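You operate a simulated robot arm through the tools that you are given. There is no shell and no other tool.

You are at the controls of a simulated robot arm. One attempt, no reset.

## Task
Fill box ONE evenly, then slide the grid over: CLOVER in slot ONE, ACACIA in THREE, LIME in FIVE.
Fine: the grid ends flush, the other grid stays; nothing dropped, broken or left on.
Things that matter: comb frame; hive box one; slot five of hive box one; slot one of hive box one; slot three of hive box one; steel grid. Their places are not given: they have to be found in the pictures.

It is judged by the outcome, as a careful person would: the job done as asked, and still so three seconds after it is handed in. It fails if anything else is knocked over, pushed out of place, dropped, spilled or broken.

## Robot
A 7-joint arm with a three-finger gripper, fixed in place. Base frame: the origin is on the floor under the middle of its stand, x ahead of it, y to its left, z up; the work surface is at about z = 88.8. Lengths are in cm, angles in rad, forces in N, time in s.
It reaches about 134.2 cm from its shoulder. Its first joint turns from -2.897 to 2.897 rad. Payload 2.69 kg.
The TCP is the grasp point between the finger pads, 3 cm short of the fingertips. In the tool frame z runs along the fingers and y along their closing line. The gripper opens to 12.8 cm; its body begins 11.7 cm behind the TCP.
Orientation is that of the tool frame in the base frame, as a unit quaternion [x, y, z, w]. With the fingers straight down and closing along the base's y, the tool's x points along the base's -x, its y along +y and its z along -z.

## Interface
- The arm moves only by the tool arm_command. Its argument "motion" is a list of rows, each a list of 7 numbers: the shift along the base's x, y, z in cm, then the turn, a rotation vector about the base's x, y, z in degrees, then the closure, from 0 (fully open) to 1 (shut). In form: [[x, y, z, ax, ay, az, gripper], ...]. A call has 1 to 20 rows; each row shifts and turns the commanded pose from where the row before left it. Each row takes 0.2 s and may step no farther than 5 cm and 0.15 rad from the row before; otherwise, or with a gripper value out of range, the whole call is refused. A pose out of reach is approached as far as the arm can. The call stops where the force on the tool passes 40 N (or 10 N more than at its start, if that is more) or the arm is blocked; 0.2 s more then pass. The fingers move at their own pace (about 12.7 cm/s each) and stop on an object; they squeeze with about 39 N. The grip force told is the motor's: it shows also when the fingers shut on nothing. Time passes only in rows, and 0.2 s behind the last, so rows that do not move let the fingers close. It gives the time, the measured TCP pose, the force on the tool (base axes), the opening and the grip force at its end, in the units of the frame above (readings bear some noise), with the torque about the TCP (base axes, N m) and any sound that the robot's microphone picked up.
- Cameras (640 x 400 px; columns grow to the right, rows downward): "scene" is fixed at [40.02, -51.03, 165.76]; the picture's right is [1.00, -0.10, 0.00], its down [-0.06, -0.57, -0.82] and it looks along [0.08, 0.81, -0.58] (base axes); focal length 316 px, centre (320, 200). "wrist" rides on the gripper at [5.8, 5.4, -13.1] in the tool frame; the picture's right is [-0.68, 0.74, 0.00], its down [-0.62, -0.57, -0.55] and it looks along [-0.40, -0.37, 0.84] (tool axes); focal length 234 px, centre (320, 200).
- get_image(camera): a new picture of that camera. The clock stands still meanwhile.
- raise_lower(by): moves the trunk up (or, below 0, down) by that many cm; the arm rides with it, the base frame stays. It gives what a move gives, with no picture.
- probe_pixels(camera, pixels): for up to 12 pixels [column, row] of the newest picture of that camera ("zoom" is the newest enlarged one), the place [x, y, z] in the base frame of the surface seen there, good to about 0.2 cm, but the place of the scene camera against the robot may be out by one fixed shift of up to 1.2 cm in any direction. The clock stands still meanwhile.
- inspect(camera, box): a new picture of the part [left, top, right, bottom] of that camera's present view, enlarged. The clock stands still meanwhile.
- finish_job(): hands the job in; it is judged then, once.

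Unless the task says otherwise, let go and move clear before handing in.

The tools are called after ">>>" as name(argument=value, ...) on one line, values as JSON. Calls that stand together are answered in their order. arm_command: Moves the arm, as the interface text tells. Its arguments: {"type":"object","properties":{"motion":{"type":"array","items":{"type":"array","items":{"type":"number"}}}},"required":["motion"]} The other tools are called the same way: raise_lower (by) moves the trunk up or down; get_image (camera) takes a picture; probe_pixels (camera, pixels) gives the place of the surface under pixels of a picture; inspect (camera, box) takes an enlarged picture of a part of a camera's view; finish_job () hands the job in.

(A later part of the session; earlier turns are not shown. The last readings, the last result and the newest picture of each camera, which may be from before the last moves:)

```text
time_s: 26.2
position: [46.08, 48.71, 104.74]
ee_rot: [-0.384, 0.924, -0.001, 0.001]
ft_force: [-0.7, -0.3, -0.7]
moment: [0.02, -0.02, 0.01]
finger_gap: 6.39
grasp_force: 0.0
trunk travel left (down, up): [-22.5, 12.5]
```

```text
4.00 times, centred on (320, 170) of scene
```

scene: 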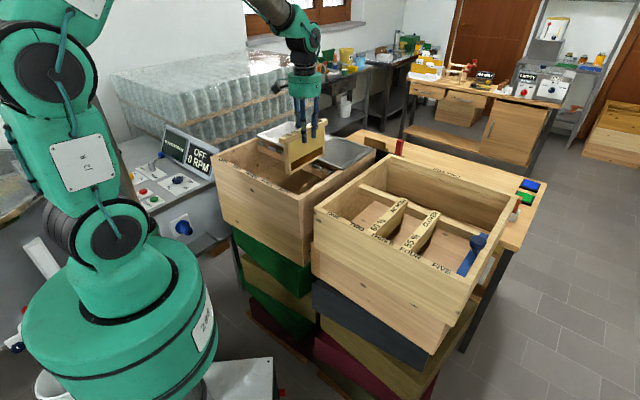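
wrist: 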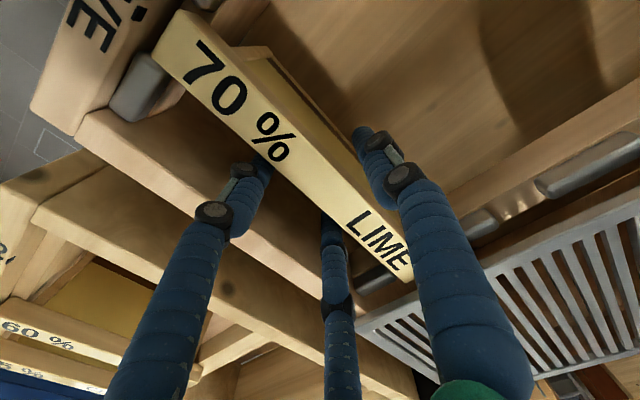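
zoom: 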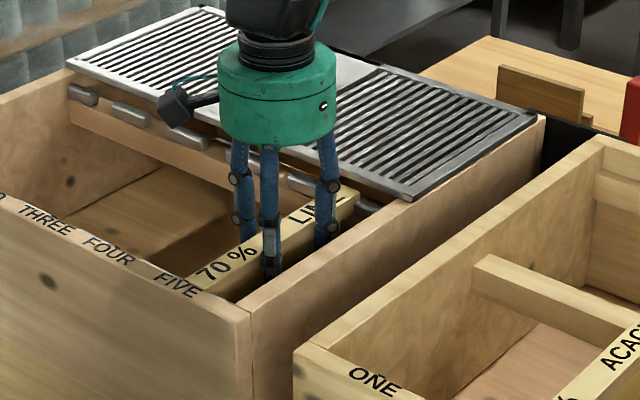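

Released with no residual force and LIME sitting in FIVE. I'll rise straight up and re-check LIME's seating.

>>> arm_command(motion=[[0, 0, 1, 0, 0, 0, 0.5], [0, 0, 1.5, 0, 0, 0, 0.5], [0, 0, 2, 0, 0, 0, 0.5], [0, 0, 3, 0, 0, 0, 0.5], [0, 0, 3, 0, 0, 0, 0.5], [0, 0, 3, 0, 0, 0, 0.45], [0, 0, 3, 0, 0, 0, 0.4]])

>>> get_image(camera="wrist")

>>> inspect(camera="scene", box=[260, 120, 380, 220])

```text
time_s: 27.8
position: [46.0, 48.58, 121.16]
ee_rot: [-0.383, 0.924, -0.001, 0.001]
ft_force: [0.4, 0.1, -0.6]
moment: [-0.04, -0.01, 0.03]
finger_gap: 7.67
grasp_force: 0.1
trunk travel left (down, up): [-22.5, 12.5]
```

```text
taken
```

wrist: 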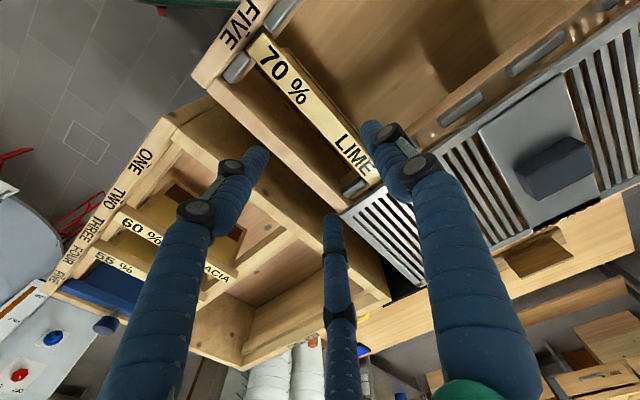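

```text
4.00 times, centred on (320, 170) of scene
```

zoom: 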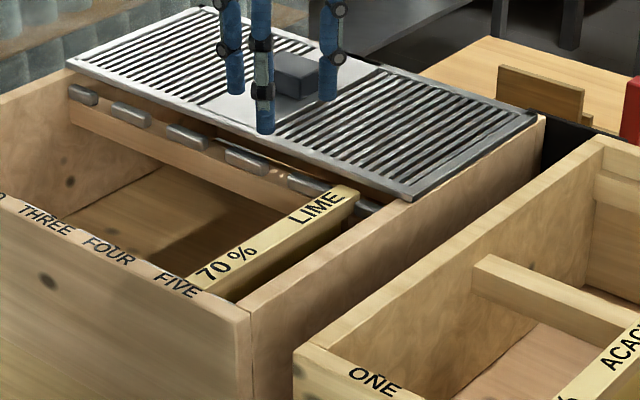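

LIME is neatly seated in FIVE. While the hand is empty, I'll check LIME's heights and move over slots THREE and ONE to measure their gaps.

>>> probe_pixels(camera="wrist", pixels=[[262, 45], [268, 52], [300, 100], [322, 120], [365, 165], [372, 178], [378, 183], [355, 172], [330, 145], [285, 90]])

>>> arm_command(motion=[[-2.3, 1.8, 0, 0, 0, 0, 0.2], [-2.3, 1.8, 0, 0, 0, 0, 0.1], [-2.3, 1.8, 0, 0, 0, 0, 0], [-2.3, 1.8, 0.5, 0, 0, 0, 0], [-2.3, 1.8, 0.5, 0, 0, 0, 0], [-2.3, 1.8, 1, 0, 0, 0, 0], [0, 0, 0, 0, 0, 0, 0]])

>>> get_image(camera="wrist")

```text
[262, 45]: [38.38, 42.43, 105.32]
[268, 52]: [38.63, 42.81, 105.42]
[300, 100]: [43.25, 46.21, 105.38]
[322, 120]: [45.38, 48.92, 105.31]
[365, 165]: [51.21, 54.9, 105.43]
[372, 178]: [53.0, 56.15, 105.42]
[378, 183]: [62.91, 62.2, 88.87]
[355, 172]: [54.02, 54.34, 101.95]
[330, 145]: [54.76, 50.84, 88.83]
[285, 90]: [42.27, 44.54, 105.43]
```

```text
time_s: 29.4
position: [32.19, 59.35, 123.13]
ee_rot: [-0.383, 0.924, -0.001, 0.001]
ft_force: [-1.1, -0.6, 0.3]
moment: [-0.02, -0.04, -0.03]
finger_gap: 12.81
grasp_force: 0.1
trunk travel left (down, up): [-22.5, 12.5]
```

```text
taken
```

wrist: 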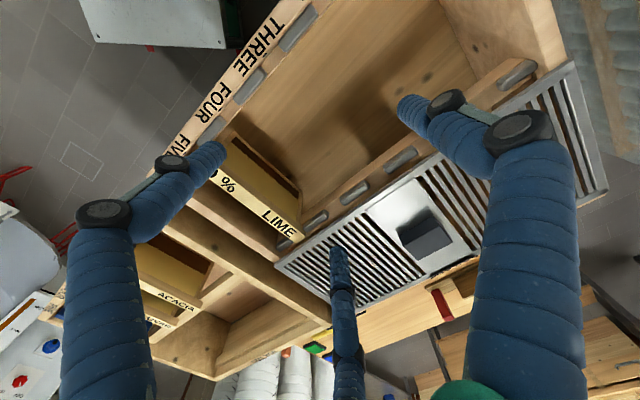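

LIME is level at z≈105.4 along its length. Now zooming on slot THREE's front gap (270,60) and the rear spacers.

>>> inspect(camera="wrist", box=[200, 0, 360, 100])

>>> probe_pixels(camera="zoom", pixels=[[330, 180], [340, 190], [325, 200], [318, 210], [260, 270], [268, 280], [275, 290], [255, 285], [300, 230], [300, 205], [130, 400], [145, 385]])

>>> inspect(camera="wrist", box=[300, 50, 540, 200])

```text
4.00 times, centred on (280, 50) of wrist
```

zoom: 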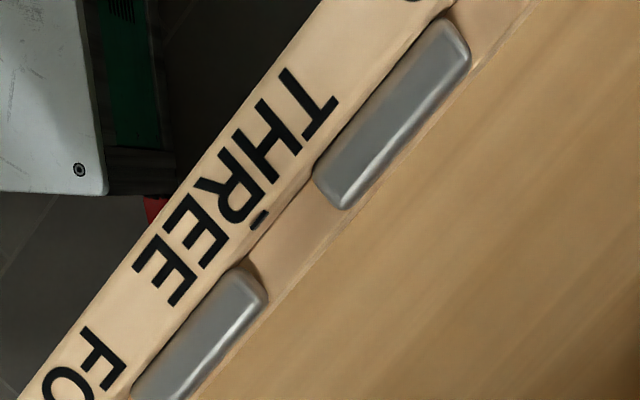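

```text
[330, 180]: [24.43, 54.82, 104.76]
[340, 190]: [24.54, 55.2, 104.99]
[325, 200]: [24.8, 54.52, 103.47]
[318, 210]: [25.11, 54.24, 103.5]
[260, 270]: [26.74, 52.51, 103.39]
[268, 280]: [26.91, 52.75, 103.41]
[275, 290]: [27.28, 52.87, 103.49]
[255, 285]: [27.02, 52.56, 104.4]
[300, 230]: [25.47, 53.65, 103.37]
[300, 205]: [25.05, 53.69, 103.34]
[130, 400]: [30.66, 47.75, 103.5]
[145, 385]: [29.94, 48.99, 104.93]
```

```text
2.67 times, centred on (420, 125) of wrist
```

zoom: 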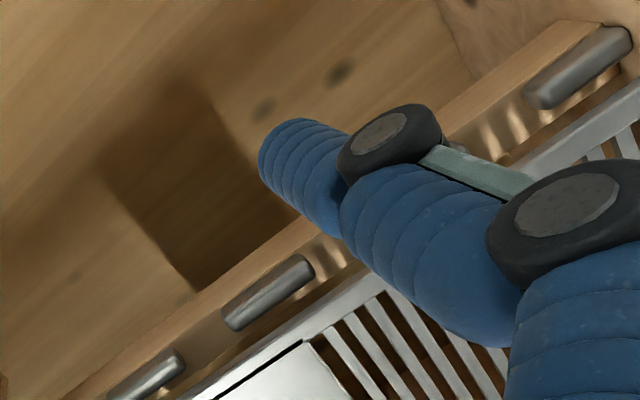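

Slot THREE's front gap is about A −21.1…−18.05. I'll probe its tick mark (258,218) and edges again to lower the noise.

>>> inspect(camera="wrist", box=[248, 30, 296, 80])

>>> get_image(camera="wrist")

```text
8.00 times, centred on (272, 55) of wrist
```

zoom: 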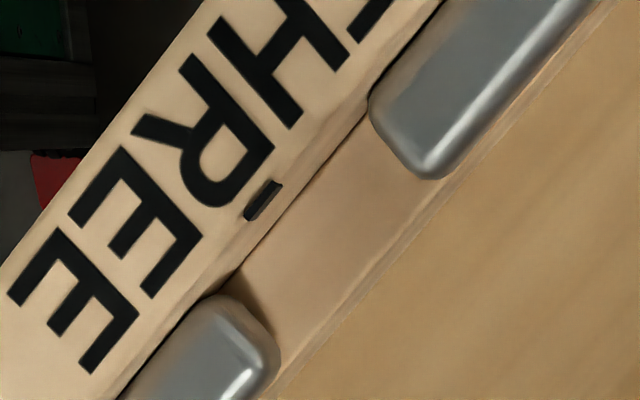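

```text
taken
```

wrist: 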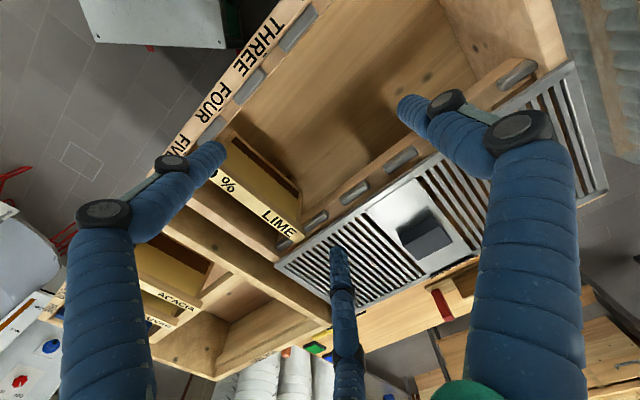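

>>> inspect(camera="wrist", box=[248, 30, 296, 80])

>>> probe_pixels(camera="zoom", pixels=[[262, 200], [258, 205], [380, 130], [372, 110], [400, 160], [425, 178], [390, 150], [225, 300], [250, 315], [270, 335], [235, 290], [280, 350]])

>>> inspect(camera="wrist", box=[325, 130, 425, 230])

>>> probe_pixels(camera="zoom", pixels=[[320, 100], [315, 110], [330, 90], [240, 180], [235, 190], [245, 175], [420, 120], [300, 130], [270, 150], [225, 195], [200, 220], [350, 110]])

```text
8.00 times, centred on (272, 55) of wrist
```

zoom: 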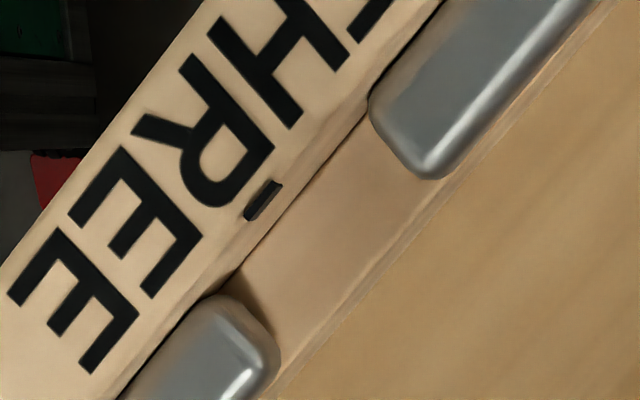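

```text
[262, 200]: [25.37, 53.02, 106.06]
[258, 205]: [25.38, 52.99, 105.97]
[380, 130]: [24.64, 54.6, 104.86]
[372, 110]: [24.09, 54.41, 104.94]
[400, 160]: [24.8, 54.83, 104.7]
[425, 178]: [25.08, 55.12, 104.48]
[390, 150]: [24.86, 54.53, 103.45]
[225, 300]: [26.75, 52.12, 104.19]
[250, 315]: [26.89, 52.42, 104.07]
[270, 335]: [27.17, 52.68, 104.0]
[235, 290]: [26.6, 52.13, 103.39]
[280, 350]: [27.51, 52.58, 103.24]
```

```text
4.00 times, centred on (375, 180) of wrist
```

zoom: 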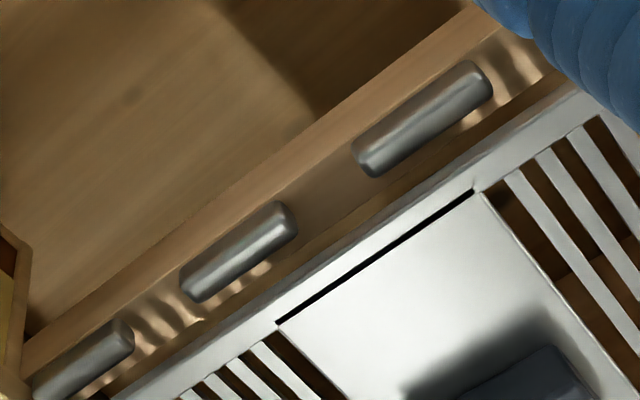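

```text
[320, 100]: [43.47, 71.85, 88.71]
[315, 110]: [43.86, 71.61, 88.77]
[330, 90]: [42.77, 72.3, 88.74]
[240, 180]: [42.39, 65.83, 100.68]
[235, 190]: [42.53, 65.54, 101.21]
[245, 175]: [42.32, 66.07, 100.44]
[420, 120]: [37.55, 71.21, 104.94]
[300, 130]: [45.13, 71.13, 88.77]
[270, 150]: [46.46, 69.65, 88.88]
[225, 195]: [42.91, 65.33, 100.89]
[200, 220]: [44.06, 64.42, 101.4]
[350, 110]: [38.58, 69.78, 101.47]
```

The slot THREE tick is at A≈−19.55 and agrees with the gap centre. Now the rear gap of THREE, between zoom (355,160) and (293,222).

>>> probe_pixels(camera="zoom", pixels=[[358, 152], [362, 165], [370, 175], [354, 158], [348, 150], [290, 208], [296, 218], [294, 232], [300, 225], [285, 205], [325, 200], [305, 215]])

>>> arm_command(motion=[[-1.5, 3, 0, 0, 0, 0, 0], [-1.5, 3, 0, 0, 0, 0, 0], [-1.5, 3, 0, 0, 0, 0, 0], [-1.5, 3, 0, 0, 0, 0, 0], [0, 0, 0, 0, 0, 0, 0]])

>>> get_image(camera="wrist")

```text
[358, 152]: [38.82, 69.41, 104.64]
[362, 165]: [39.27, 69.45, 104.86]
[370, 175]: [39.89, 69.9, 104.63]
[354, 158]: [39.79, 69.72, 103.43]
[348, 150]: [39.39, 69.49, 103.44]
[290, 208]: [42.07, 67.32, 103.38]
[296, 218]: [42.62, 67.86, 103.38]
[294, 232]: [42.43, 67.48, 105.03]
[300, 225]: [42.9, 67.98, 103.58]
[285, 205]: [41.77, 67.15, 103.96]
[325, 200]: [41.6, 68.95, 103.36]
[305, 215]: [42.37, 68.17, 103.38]
```

```text
time_s: 30.6
position: [26.18, 71.46, 123.21]
ee_rot: [-0.384, 0.923, -0.001, 0.001]
ft_force: [-0.5, -0.2, -0.6]
moment: [-0.06, -0.03, 0.01]
finger_gap: 12.8
grasp_force: 0.0
trunk travel left (down, up): [-22.5, 12.5]
```

```text
taken
```

wrist: 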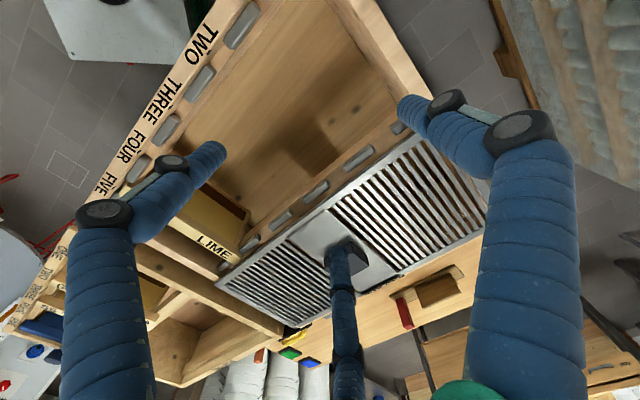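

Slot THREE is centred at A=−19.55 front and rear, so yaw is truly 45°. Now I'll test the reach at slot ONE's placing pose, about (22.1, 72.4), and measure its gap.

>>> arm_command(motion=[[-1.4, 0.3, 0, 0, 0, 0, 0], [-1.4, 0.3, 0, 0, 0, 0, 0], [-1.3, 0.3, 0, 0, 0, 0, 0], [0, 0, 0, 0, 0, 0, 0]])

>>> get_image(camera="wrist")

>>> inspect(camera="wrist", box=[230, 0, 390, 100])

>>> inspect(camera="wrist", box=[320, 90, 480, 190])

```text
time_s: 31.6
position: [22.27, 72.35, 123.23]
ee_rot: [-0.384, 0.923, 0.0, 0.001]
ft_force: [-0.7, 0.4, -0.1]
moment: [0.02, 0.0, -0.02]
finger_gap: 12.79
grasp_force: 0.1
trunk travel left (down, up): [-22.5, 12.5]
```

```text
taken
```

wrist: 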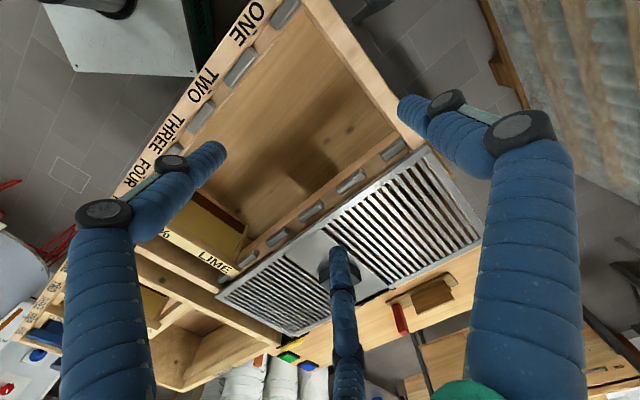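

```text
4.00 times, centred on (310, 50) of wrist
```

zoom: 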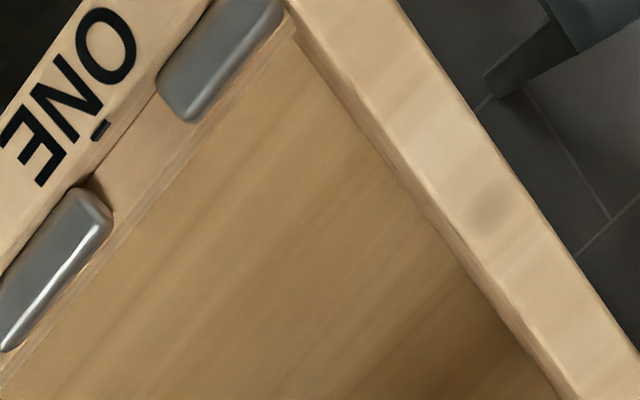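

```text
4.00 times, centred on (400, 140) of wrist
```

zoom: 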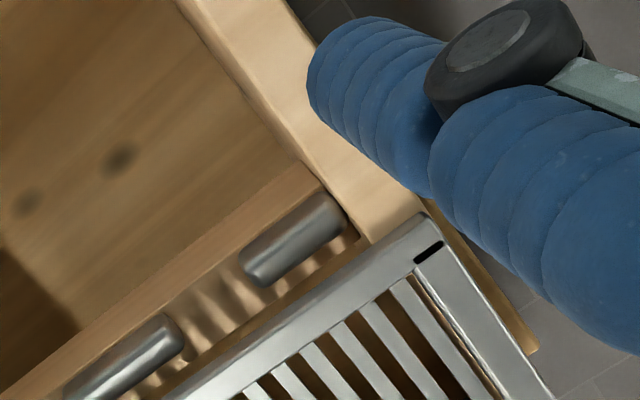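

Reach at slot ONE is fine. Probing rear gap edges (H1 end ≈(247,268), H2 end ≈(180,335)), then the front gap and tick.

>>> probe_pixels(camera="zoom", pixels=[[245, 258], [250, 270], [260, 283], [240, 265], [165, 312], [175, 320], [183, 338], [185, 325], [310, 190], [340, 225], [350, 210], [400, 190]])

>>> inspect(camera="wrist", box=[235, 0, 315, 50])

>>> probe_pixels(camera="zoom", pixels=[[160, 255], [155, 262], [285, 165], [290, 200], [310, 225], [335, 242], [300, 210], [130, 370], [155, 390], [170, 385], [180, 400], [140, 375]])

>>> probe_pixels(camera="zoom", pixels=[[520, 20], [545, 60], [560, 30], [600, 90], [580, 50], [620, 150], [500, 100], [420, 60], [30, 250], [60, 200], [100, 120], [90, 150]])

```text
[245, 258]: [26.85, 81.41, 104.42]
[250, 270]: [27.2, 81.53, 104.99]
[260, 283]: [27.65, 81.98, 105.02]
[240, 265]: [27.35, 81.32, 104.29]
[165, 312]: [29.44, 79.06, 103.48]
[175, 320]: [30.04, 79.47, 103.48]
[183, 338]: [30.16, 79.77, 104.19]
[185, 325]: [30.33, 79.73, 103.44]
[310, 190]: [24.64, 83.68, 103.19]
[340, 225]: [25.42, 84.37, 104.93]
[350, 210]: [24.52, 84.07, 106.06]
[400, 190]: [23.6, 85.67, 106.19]
```

```text
8.00 times, centred on (275, 25) of wrist
```

zoom: 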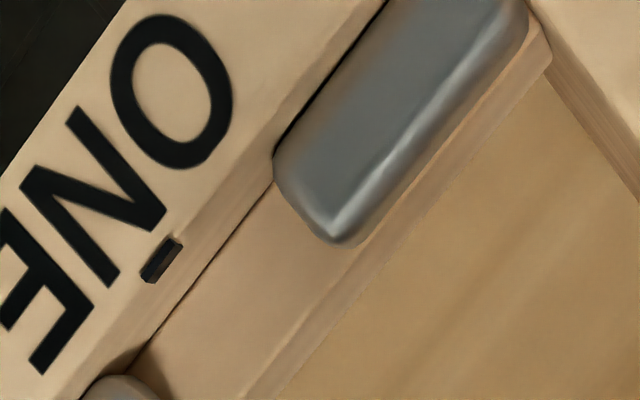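

```text
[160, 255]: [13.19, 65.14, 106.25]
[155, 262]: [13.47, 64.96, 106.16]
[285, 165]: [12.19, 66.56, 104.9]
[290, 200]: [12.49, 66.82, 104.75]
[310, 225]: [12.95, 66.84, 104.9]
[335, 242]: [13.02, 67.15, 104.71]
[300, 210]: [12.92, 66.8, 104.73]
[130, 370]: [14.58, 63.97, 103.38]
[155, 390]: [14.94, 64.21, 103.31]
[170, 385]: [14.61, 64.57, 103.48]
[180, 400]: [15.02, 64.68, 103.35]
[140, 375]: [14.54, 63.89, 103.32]
```

```text
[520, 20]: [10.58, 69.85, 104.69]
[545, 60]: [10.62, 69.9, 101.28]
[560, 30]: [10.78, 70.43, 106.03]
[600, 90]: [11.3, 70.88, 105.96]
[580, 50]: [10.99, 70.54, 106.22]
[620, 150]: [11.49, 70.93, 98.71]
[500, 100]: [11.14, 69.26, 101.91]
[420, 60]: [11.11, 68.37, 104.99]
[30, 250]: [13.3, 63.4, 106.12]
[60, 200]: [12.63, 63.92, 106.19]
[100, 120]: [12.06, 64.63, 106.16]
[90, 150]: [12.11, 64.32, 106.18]
```

Slot ONE is centred at A=−36.5 (front and rear), THREE at −19.55, FIVE at −2.6, and ONE's side wall starts at A≈−41.9. Now I'll return over box TWO to ACACIA, around (69.5, 24.7).

>>> arm_command(motion=[[3.15, -3.18, 0, 0, 0, 0, 0.4], [3.15, -3.18, 0, 0, 0, 0, 0.4], [3.15, -3.18, 0, 0, 0, 0, 0.4], [3.15, -3.18, 0, 0, 0, 0, 0.4], [3.15, -3.18, 0, 0, 0, 0, 0.4], [3.15, -3.18, 0, 0, 0, 0, 0.4], [3.15, -3.18, 0, 0, 0, 0, 0.4], [3.15, -3.18, 0, 0, 0, 0, 0.4], [3.15, -3.18, 0, 0, 0, 0, 0.4], [3.15, -3.18, 0, 0, 0, 0, 0.4], [3.15, -3.18, 0, 0, 0, 0, 0.4], [3.15, -3.18, 0, 0, 0, 0, 0.4], [3.15, -3.18, 0, 0, 0, 0, 0.4], [3.15, -3.18, 0, 0, 0, 0, 0.4], [3.1, -3.18, 0, 0, 0, 0, 0.4], [0, 0, -3, 0, 0, 0, 0.4], [0, 0, -3, 0, 0, 0, 0.4], [0, 0, 0, 0, 0, 0, 0.4]])

>>> get_image(camera="wrist")

```text
time_s: 35.4
position: [69.63, 24.6, 117.03]
ee_rot: [-0.383, 0.924, -0.001, 0.001]
ft_force: [-0.1, 0.2, -0.2]
moment: [0.0, 0.03, -0.01]
finger_gap: 7.68
grasp_force: 0.0
trunk travel left (down, up): [-22.5, 12.5]
```

```text
taken
```

wrist: 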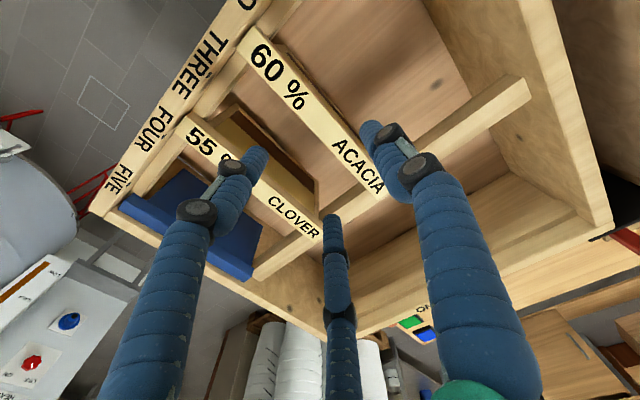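

ACACIA's bar now runs beneath the fingers, from (250,35) to (380,195). I'll probe its edges and front end.

>>> inspect(camera="wrist", box=[290, 90, 354, 130])

>>> probe_pixels(camera="zoom", pixels=[[200, 100], [300, 150], [320, 130], [340, 110], [360, 90], [380, 70], [240, 210], [220, 230], [200, 250], [180, 270], [160, 290], [140, 310]])

>>> inspect(camera="wrist", box=[230, 15, 294, 55])

>>> probe_pixels(camera="zoom", pixels=[[340, 120], [320, 140], [300, 170], [280, 200], [260, 230], [240, 260], [220, 290], [360, 110], [380, 130], [250, 320], [230, 310], [200, 300]])

```text
10.00 times, centred on (322, 110) of wrist
```

zoom: 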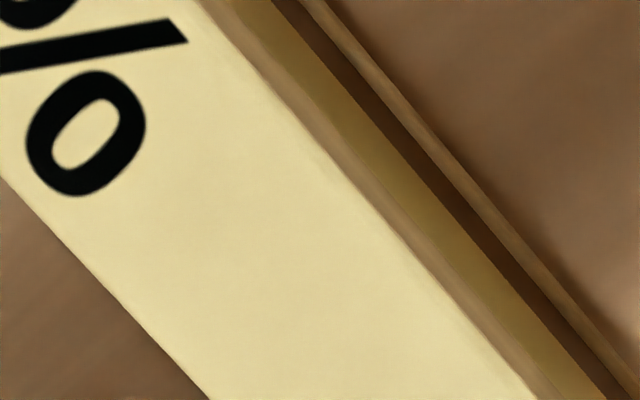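

```text
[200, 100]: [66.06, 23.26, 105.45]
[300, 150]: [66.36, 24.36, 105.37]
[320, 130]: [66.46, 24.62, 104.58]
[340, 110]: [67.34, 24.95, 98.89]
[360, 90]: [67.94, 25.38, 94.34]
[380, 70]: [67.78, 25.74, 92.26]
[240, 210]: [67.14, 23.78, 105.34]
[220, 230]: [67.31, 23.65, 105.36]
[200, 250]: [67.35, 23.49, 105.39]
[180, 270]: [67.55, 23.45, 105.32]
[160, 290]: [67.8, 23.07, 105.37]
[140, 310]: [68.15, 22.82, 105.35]
```

```text
10.00 times, centred on (262, 35) of wrist
```

zoom: 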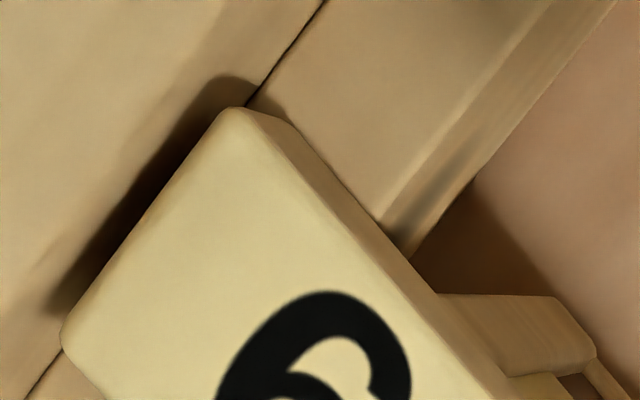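

```text
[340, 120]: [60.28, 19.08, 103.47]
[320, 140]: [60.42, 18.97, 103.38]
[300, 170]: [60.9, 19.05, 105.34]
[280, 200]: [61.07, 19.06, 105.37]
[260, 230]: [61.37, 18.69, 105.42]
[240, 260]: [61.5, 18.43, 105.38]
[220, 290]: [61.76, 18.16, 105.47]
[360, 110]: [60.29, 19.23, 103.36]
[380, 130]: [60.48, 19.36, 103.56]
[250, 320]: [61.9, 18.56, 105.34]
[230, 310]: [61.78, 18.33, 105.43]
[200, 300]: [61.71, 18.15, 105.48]
```

ACACIA's edges are A 29.6–32.15 (centre 30.88) and its front end B≈55.7, so the TCP (A≈31.8) is already right. Descending to grip height in steps.

>>> arm_command(motion=[[0, 0, -2, 0, 0, 0, 0.4], [0, 0, -2, 0, 0, 0, 0.4], [0, 0, -2, 0, 0, 0, 0.4], [0, 0, -2, 0, 0, 0, 0.4], [0, 0, -1.2, 0, 0, 0, 0.4], [0, 0, -1, 0, 0, 0, 0.4], [0, 0, -1, 0, 0, 0, 0.4], [0, 0, -1, 0, 0, 0, 0.4], [0, 0, -0.1, 0, 0, 0, 0.4]])

>>> get_image(camera="wrist")

>>> inspect(camera="scene", box=[330, 140, 470, 250])

```text
time_s: 37.4
position: [69.27, 24.63, 104.94]
ee_rot: [-0.383, 0.924, 0.0, 0.001]
ft_force: [-0.3, 0.2, -0.1]
moment: [0.01, -0.01, 0.02]
finger_gap: 7.68
grasp_force: 0.0
trunk travel left (down, up): [-22.5, 12.5]
```

```text
taken
```

wrist: 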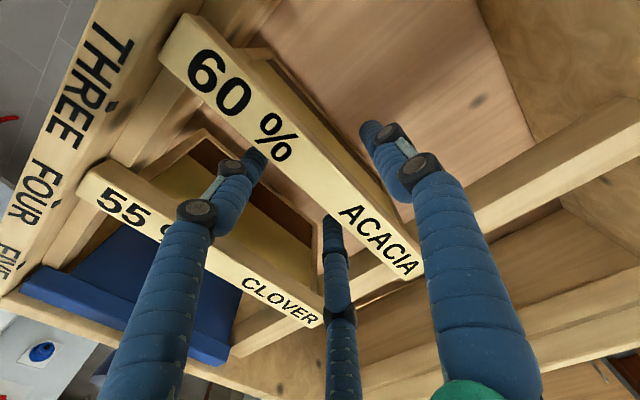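

```text
3.64 times, centred on (400, 195) of scene
```

zoom: 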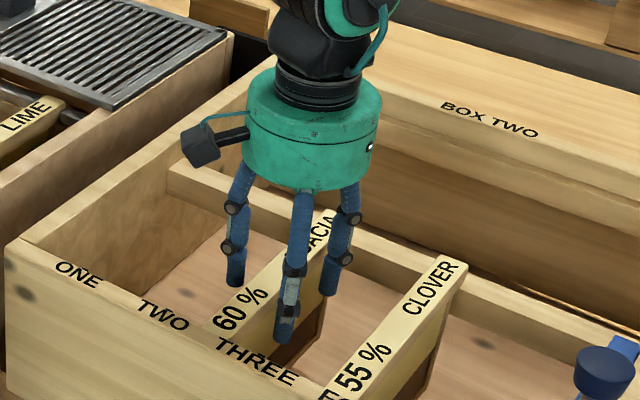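

The fingers straddle ACACIA cleanly. Down 0.3 cm and close.

>>> arm_command(motion=[[0, 0, -0.3, 0, 0, 0, 0.4], [0, 0, 0, 0, 0, 0, 0.6], [0, 0, 0, 0, 0, 0, 0.75], [0, 0, 0, 0, 0, 0, 1], [0, 0, 0, 0, 0, 0, 1], [0, 0, 0, 0, 0, 0, 1]])

>>> get_image(camera="wrist")

```text
time_s: 38.8
position: [69.41, 24.76, 104.59]
ee_rot: [-0.383, 0.924, 0.0, 0.001]
ft_force: [-3.2, 1.3, 1.5]
moment: [0.1, 0.11, -0.04]
finger_gap: 3.82
grasp_force: 39.0
trunk travel left (down, up): [-22.5, 12.5]
```

```text
taken
```

wrist: 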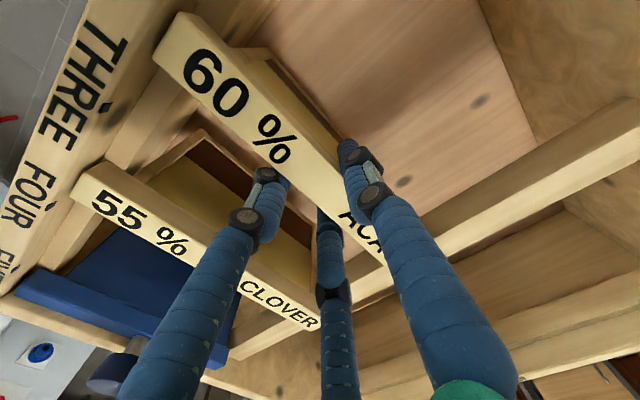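

ACACIA is gripped (gap 3.82, 39 N). Lifting straight up to z≈124.

>>> arm_command(motion=[[0, 0, 0.5, 0, 0, 0, 1], [0, 0, 1, 0, 0, 0, 1], [0, 0, 1.5, 0, 0, 0, 1], [0, 0, 2, 0, 0, 0, 1], [0, 0, 2, 0, 0, 0, 1], [0, 0, 2, 0, 0, 0, 1], [0, 0, 2, 0, 0, 0, 1], [0, 0, 2, 0, 0, 0, 1], [0, 0, 2, 0, 0, 0, 1], [0, 0, 2, 0, 0, 0, 1], [0, 0, 2, 0, 0, 0, 1], [0, 0, 0.5, 0, 0, 0, 1], [0, 0, 0, 0, 0, 0, 1]])

>>> get_image(camera="wrist")

>>> get_image(camera="scene")

```text
time_s: 41.6
position: [69.51, 24.61, 124.07]
ee_rot: [-0.384, 0.923, -0.001, 0.001]
ft_force: [-0.3, 0.1, -3.6]
moment: [-0.01, 0.01, 0.04]
finger_gap: 3.78
grasp_force: 38.9
trunk travel left (down, up): [-22.5, 12.5]
```

```text
taken
```

wrist: 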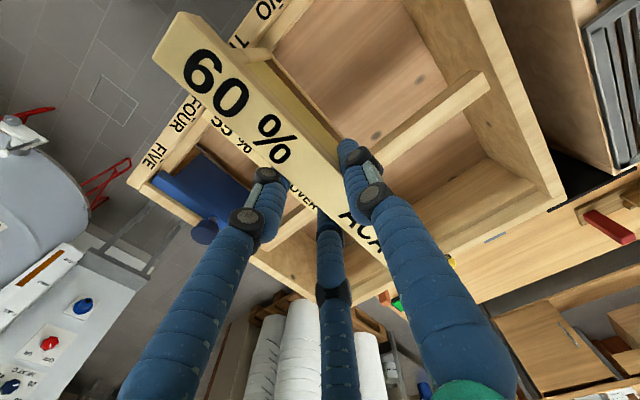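

```text
taken
```

scene: 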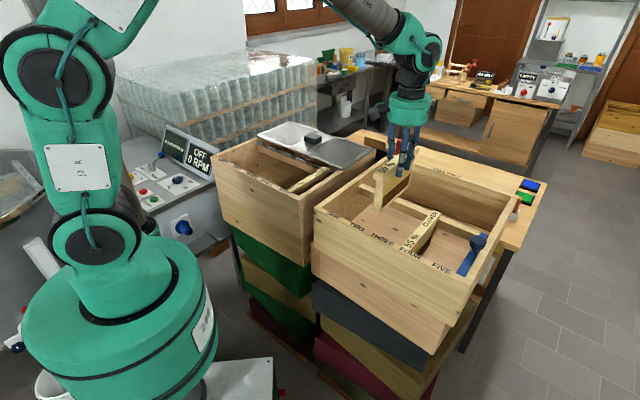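

ACACIA is out (3.6 N). I'll probe its edges and front end in the grip before carrying it to slot THREE.

>>> inspect(camera="wrist", box=[180, 50, 308, 130])

>>> probe_pixels(camera="zoom", pixels=[[300, 115], [310, 124], [395, 200], [404, 209], [485, 285], [495, 294], [125, 270], [135, 280], [180, 318], [190, 328], [225, 365], [235, 375]])

>>> inspect(camera="wrist", box=[140, 0, 268, 80])

>>> probe_pixels(camera="zoom", pixels=[[190, 75], [175, 100], [155, 135], [130, 175], [110, 210], [90, 245], [75, 270], [200, 65], [260, 120], [240, 90], [100, 310], [130, 340]])

```text
5.00 times, centred on (244, 90) of wrist
```

zoom: 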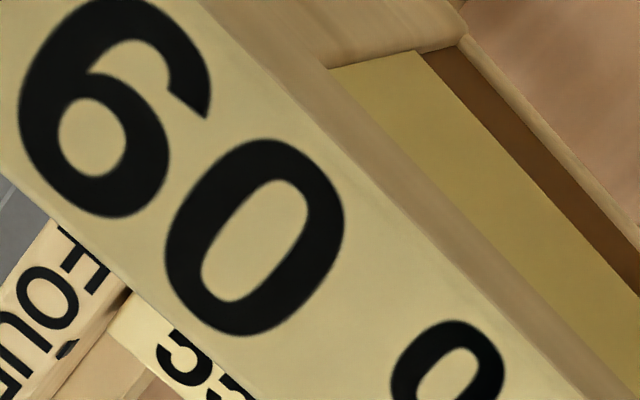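

```text
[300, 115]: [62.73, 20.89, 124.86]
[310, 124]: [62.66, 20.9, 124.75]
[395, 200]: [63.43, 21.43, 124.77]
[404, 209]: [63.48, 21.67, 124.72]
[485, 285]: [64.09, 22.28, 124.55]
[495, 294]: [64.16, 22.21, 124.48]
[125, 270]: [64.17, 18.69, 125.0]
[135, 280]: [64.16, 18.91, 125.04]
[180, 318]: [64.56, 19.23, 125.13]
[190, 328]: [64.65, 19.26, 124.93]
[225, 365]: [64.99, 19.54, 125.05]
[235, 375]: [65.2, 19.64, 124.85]
```

```text
5.00 times, centred on (204, 40) of wrist
```

zoom: 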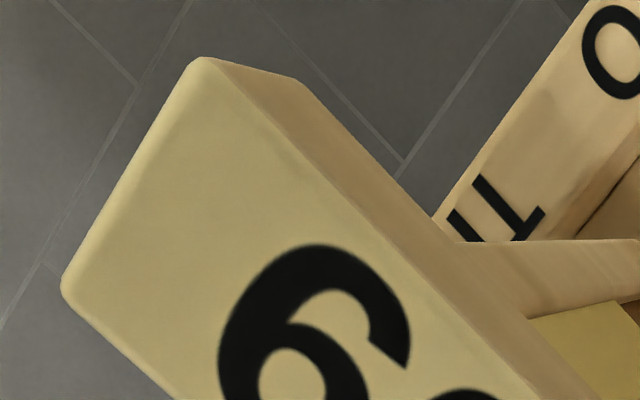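

```text
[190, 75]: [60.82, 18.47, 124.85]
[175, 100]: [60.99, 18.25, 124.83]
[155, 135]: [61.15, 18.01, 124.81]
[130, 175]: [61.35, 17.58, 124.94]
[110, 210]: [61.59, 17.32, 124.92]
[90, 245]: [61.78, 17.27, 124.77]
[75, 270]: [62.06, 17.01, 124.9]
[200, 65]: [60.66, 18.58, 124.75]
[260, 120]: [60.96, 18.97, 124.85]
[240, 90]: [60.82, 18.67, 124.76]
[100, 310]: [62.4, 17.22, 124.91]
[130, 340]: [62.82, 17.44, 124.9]
```

ACACIA's bar centre is A=30.85 with its front end at B≈55.75. The shift to THREE is ΔA=−50.4, ΔB=+0.25, i.e. dx=−35.46, dy=+35.82. Carrying at z=124.

>>> arm_command(motion=[[-1, 1.01, 0, 0, 0, 0, 1], [-2.092, 2.1125, 0, 0, 0, 0, 1], [-2.092, 2.1125, 0, 0, 0, 0, 1], [-2.092, 2.1125, 0, 0, 0, 0, 1], [-2.092, 2.1125, 0, 0, 0, 0, 1], [-2.092, 2.1125, 0, 0, 0, 0, 1], [-2.092, 2.1125, 0, 0, 0, 0, 1], [-2.092, 2.1125, 0, 0, 0, 0, 1], [-2.092, 2.1125, 0, 0, 0, 0, 1], [-2.092, 2.1125, 0, 0, 0, 0, 1], [-2.092, 2.1125, 0, 0, 0, 0, 1], [-2.092, 2.1125, 0, 0, 0, 0, 1], [-2.092, 2.1125, 0, 0, 0, 0, 1], [-2.092, 2.1125, 0, 0, 0, 0, 1], [-2.092, 2.1125, 0, 0, 0, 0, 1], [-2.092, 2.1125, 0, 0, 0, 0, 1], [-2.092, 2.1125, 0, 0, 0, 0, 1], [-0.99, 1.01, 0, 0, 0, 0, 1], [0, 0, 0, 0, 0, 0, 1]])

>>> get_image(camera="wrist")

>>> get_image(camera="scene")

```text
time_s: 45.6
position: [34.0, 60.39, 124.07]
ee_rot: [-0.384, 0.923, 0.0, 0.001]
ft_force: [0.0, 0.1, -5.5]
moment: [-0.01, -0.01, 0.03]
finger_gap: 3.78
grasp_force: 39.4
trunk travel left (down, up): [-22.5, 12.5]
```

```text
taken
```

wrist: 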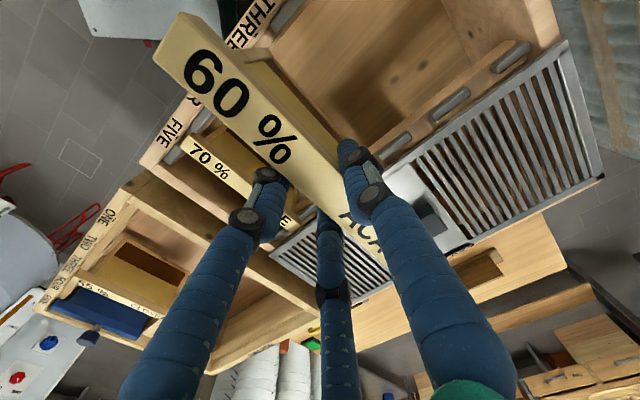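

```text
taken
```

scene: 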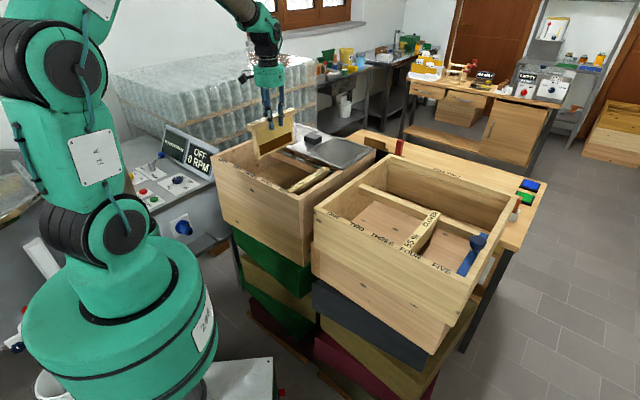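

TCP reads A=−18.66, so the bar should be at −19.56. I'll verify by probing, then descend to just above the spacers.

>>> inspect(camera="wrist", box=[180, 50, 308, 130])

>>> probe_pixels(camera="zoom", pixels=[[300, 115], [310, 124], [395, 200], [404, 209], [485, 285], [495, 294], [125, 270], [135, 280], [180, 318], [190, 328], [225, 365], [235, 375]])

>>> arm_command(motion=[[0, 0, -2, 0, 0, 0, 1], [0, 0, -2, 0, 0, 0, 1], [0, 0, -2, 0, 0, 0, 1], [0, 0, -2, 0, 0, 0, 1], [0, 0, -2, 0, 0, 0, 1], [0, 0, -2, 0, 0, 0, 1], [0, 0, -1.5, 0, 0, 0, 1], [0, 0, -1, 0, 0, 0, 1], [0, 0, -1, 0, 0, 0, 1], [0, 0, 0, 0, 0, 0, 1]])

>>> get_image(camera="wrist")

>>> inspect(camera="wrist", box=[120, 0, 280, 100])

```text
5.00 times, centred on (244, 90) of wrist
```

zoom: 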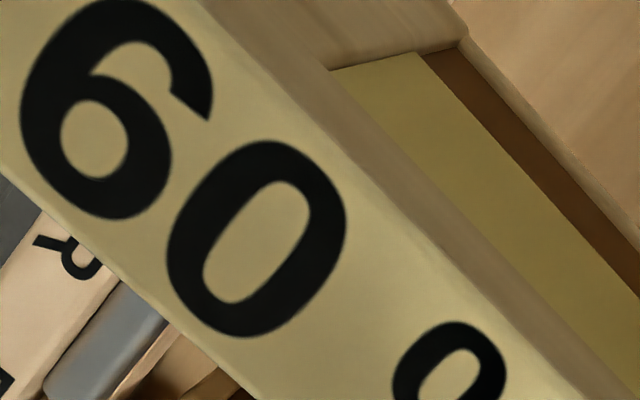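

```text
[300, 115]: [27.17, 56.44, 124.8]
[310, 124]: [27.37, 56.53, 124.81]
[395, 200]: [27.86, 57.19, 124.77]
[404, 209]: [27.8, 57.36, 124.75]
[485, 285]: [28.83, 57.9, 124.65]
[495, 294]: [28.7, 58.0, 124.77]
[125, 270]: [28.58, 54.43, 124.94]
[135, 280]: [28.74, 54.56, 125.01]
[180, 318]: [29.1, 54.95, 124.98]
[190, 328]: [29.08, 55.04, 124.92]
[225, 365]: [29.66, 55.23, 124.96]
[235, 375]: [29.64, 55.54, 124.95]
```

```text
time_s: 47.8
position: [34.03, 60.53, 108.62]
ee_rot: [-0.383, 0.924, 0.0, 0.001]
ft_force: [0.0, 0.1, -5.0]
moment: [-0.05, 0.02, 0.0]
finger_gap: 3.77
grasp_force: 39.1
trunk travel left (down, up): [-22.5, 12.5]
```

```text
taken
```

wrist: 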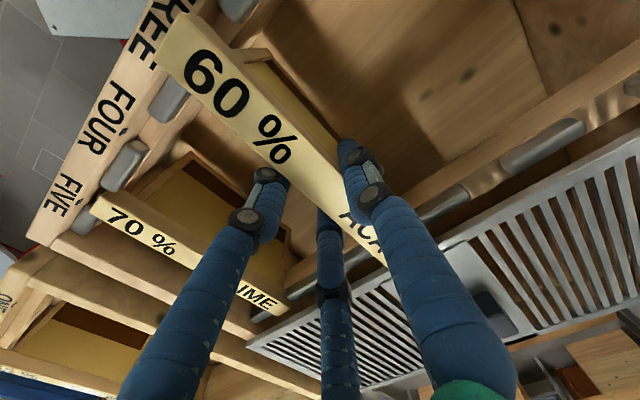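

```text
4.00 times, centred on (200, 50) of wrist
```

zoom: 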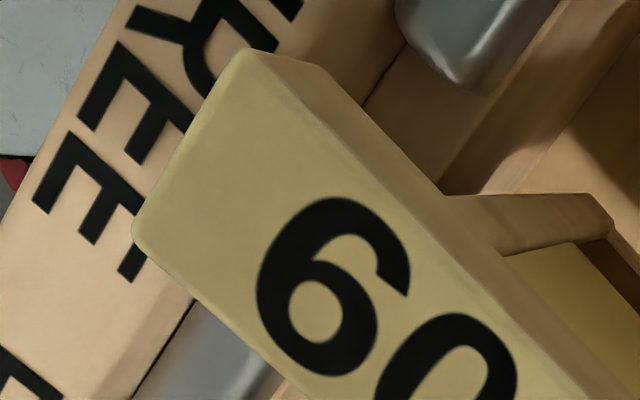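

The bar centre is −19.48 against a target of −19.55, with the front end clear of the rim in zoom. I'll nudge 0.05 cm and lower to just above seating.

>>> arm_command(motion=[[-0.05, 0.05, -0.7, 0, 0, 0, 1], [0, 0, -0.8, 0, 0, 0, 1], [0, 0, -0.8, 0, 0, 0, 1], [0, 0, -0.7, 0, 0, 0, 1], [0, 0, -0.5, 0, 0, 0, 1], [0, 0, -0.3, 0, 0, 0, 1], [0, 0, 0, 0, 0, 0, 1]])

>>> arm_command(motion=[[0, 0, -0.15, 0, 0, 0, 1], [0, 0, 0, 0, 0, 0, 1]])

>>> get_image(camera="wrist")

```text
time_s: 49.4
position: [33.94, 60.54, 104.77]
ee_rot: [-0.384, 0.923, 0.0, 0.002]
ft_force: [-1.0, 0.3, -4.3]
moment: [-0.04, 0.04, 0.04]
finger_gap: 3.78
grasp_force: 39.3
trunk travel left (down, up): [-22.5, 12.5]
```

```text
time_s: 50.0
position: [33.85, 60.46, 104.6]
ee_rot: [-0.383, 0.924, 0.0, 0.001]
ft_force: [0.5, 0.5, -5.1]
moment: [0.03, -0.06, -0.03]
finger_gap: 3.76
grasp_force: 39.4
trunk travel left (down, up): [-22.5, 12.5]
```

```text
taken
```

wrist: 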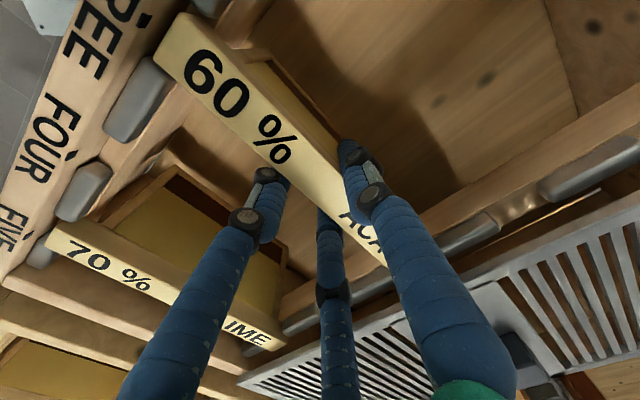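

It's between the spacers at z≈104.6 but still hanging (−5 N). I'll inch down until it rests.

>>> arm_command(motion=[[0, 0, -0.15, 0, 0, 0, 1], [0, 0, 0, 0, 0, 0, 1]])

>>> inspect(camera="wrist", box=[100, 0, 260, 100])

>>> probe_pixels(camera="zoom", pixels=[[350, 100], [330, 160], [280, 180], [400, 250], [420, 120], [250, 210], [470, 320], [230, 190], [180, 260], [450, 20], [100, 330], [380, 60]])

```text
time_s: 50.6
position: [33.97, 60.53, 104.59]
ee_rot: [-0.384, 0.924, 0.0, 0.002]
ft_force: [-2.3, -3.1, 10.3]
moment: [-0.44, 0.82, 0.05]
finger_gap: 3.78
grasp_force: 38.3
trunk travel left (down, up): [-22.5, 12.5]
```

```text
4.00 times, centred on (180, 50) of wrist
```

zoom: 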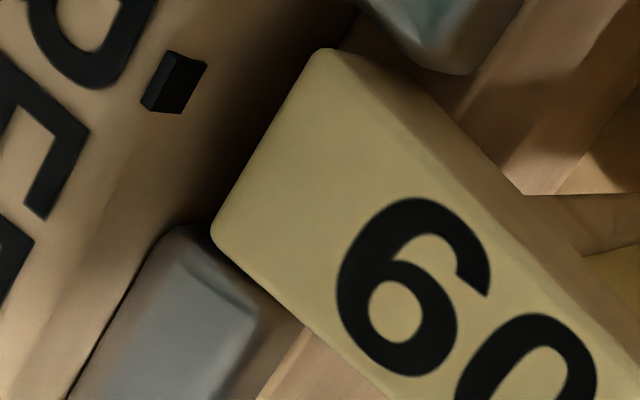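

```text
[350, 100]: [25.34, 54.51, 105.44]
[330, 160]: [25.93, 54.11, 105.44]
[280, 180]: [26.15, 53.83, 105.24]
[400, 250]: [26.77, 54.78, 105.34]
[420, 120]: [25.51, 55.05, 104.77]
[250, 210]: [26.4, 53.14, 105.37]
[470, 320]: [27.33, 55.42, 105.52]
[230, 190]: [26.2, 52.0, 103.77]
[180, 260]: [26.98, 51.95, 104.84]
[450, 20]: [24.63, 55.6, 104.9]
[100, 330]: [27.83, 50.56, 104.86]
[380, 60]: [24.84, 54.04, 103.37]
```

ACACIA rests now (Fz +10 N, bar top z≈105.4), the same as LIME did. Ease off, open, and rise.

>>> arm_command(motion=[[0, 0, 0.1, 0, 0, 0, 1], [0, 0, 0, 0, 0, 0, 0.6], [0, 0, 0, 0, 0, 0, 0.5], [0, 0, 0, 0, 0, 0, 0.5], [0, 0, 0.7, 0, 0, 0, 0.5], [0, 0, 1, 0, 0, 0, 0.5], [0, 0, 2, 0, 0, 0, 0.5], [0, 0, 3, 0, 0, 0, 0.5], [0, 0, 3, 0, 0, 0, 0.5], [0, 0, 3, 0, 0, 0, 0.45], [0, 0, 3, 0, 0, 0, 0.4]])

>>> get_image(camera="wrist")

>>> inspect(camera="scene", box=[220, 110, 380, 220])

```text
time_s: 53.0
position: [34.03, 60.4, 120.41]
ee_rot: [-0.384, 0.923, -0.001, 0.002]
ft_force: [-0.3, -0.8, -0.4]
moment: [0.03, -0.03, -0.02]
finger_gap: 7.68
grasp_force: 0.1
trunk travel left (down, up): [-22.5, 12.5]
```

```text
taken
```

wrist: 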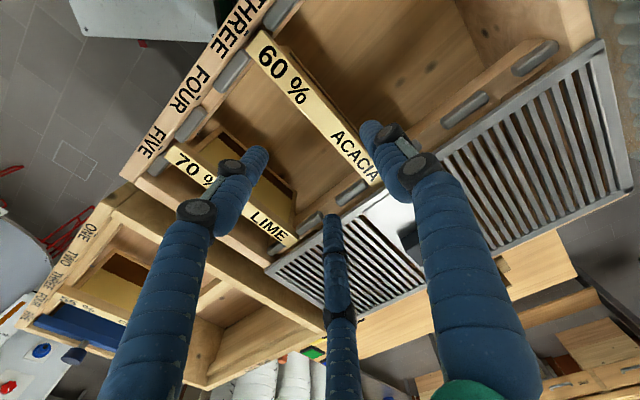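

```text
3.64 times, centred on (300, 165) of scene
```

zoom: 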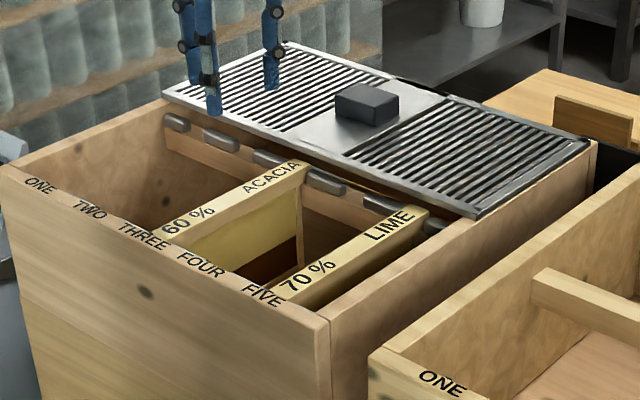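

ACACIA sits in THREE. Moving over to CLOVER in box TWO, around (77.1, 17.1).

>>> arm_command(motion=[[2, -2, 0.5, 0, 0, 0, 0.4], [3.2, -3.2, 0.5, 0, 0, 0, 0.4], [3.2, -3.2, 0, 0, 0, 0, 0.4], [3.2, -3.2, 0, 0, 0, 0, 0.4], [3.2, -3.2, 0, 0, 0, 0, 0.4], [3.2, -3.2, 0, 0, 0, 0, 0.4], [3.2, -3.2, 0, 0, 0, 0, 0.4], [3.2, -3.2, 0, 0, 0, 0, 0.4], [3.2, -3.2, 0, 0, 0, 0, 0.4], [3.2, -3.2, 0, 0, 0, 0, 0.4], [3.2, -3.2, 0, 0, 0, 0, 0.4], [3.2, -3.2, 0, 0, 0, 0, 0.4], [3.2, -3.2, 0, 0, 0, 0, 0.4], [2.64, -2.89, 0, 0, 0, 0, 0.4], [0, 0, -3, 0, 0, 0, 0.4], [0, 0, 0, 0, 0, 0, 0.4]])

>>> get_image(camera="wrist")

```text
time_s: 56.4
position: [77.01, 17.17, 118.35]
ee_rot: [-0.384, 0.923, 0.0, 0.001]
ft_force: [0.1, 1.6, -0.9]
moment: [-0.03, 0.03, 0.04]
finger_gap: 7.69
grasp_force: 0.1
trunk travel left (down, up): [-22.5, 12.5]
```

```text
taken
```

wrist: 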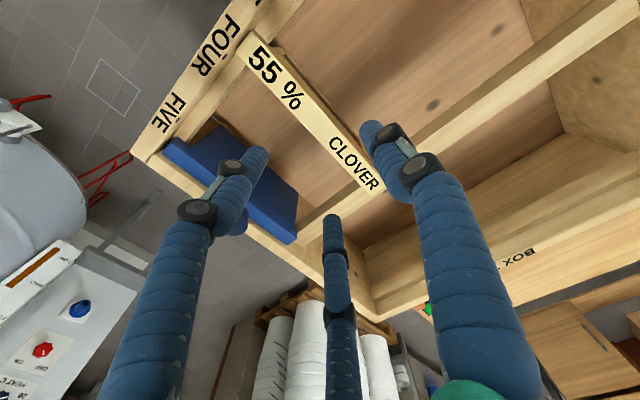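

Blue board is well away from the fingers. Probing CLOVER's edges near (310,115) and its front end.

>>> inspect(camera="wrist", box=[284, 92, 348, 132])

>>> probe_pixels(camera="zoom", pixels=[[300, 180], [320, 170], [330, 155], [340, 145], [350, 130], [240, 240], [220, 260], [200, 280], [185, 295], [170, 310], [160, 320], [150, 330]])

>>> inspect(camera="wrist", box=[224, 15, 288, 55])

>>> probe_pixels(camera="zoom", pixels=[[340, 200], [300, 200], [280, 230], [260, 260], [240, 290], [220, 320], [320, 180], [200, 340], [300, 300], [350, 250], [180, 360], [260, 380]])

```text
10.00 times, centred on (316, 112) of wrist
```

zoom: 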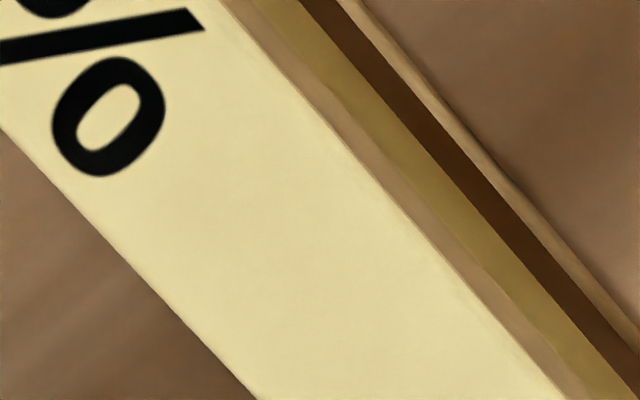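

```text
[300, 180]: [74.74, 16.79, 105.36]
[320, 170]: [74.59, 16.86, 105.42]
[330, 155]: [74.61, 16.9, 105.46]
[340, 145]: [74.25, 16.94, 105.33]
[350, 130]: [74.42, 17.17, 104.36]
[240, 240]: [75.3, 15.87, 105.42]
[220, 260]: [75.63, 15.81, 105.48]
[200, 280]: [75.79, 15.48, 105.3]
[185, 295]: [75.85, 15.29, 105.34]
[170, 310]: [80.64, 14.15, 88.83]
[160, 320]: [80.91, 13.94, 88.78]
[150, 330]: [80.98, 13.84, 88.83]
```

```text
10.00 times, centred on (256, 35) of wrist
```

zoom: 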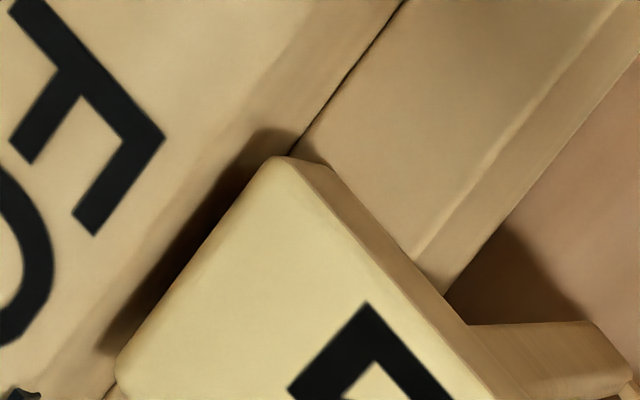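

```text
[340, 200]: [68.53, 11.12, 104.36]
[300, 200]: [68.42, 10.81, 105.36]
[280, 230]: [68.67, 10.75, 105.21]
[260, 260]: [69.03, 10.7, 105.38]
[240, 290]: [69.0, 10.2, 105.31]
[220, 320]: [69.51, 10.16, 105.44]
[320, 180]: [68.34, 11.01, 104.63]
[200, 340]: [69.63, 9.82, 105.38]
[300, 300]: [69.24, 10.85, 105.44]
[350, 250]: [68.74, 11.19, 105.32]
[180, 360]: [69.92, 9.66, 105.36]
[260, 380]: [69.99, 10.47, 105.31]
```

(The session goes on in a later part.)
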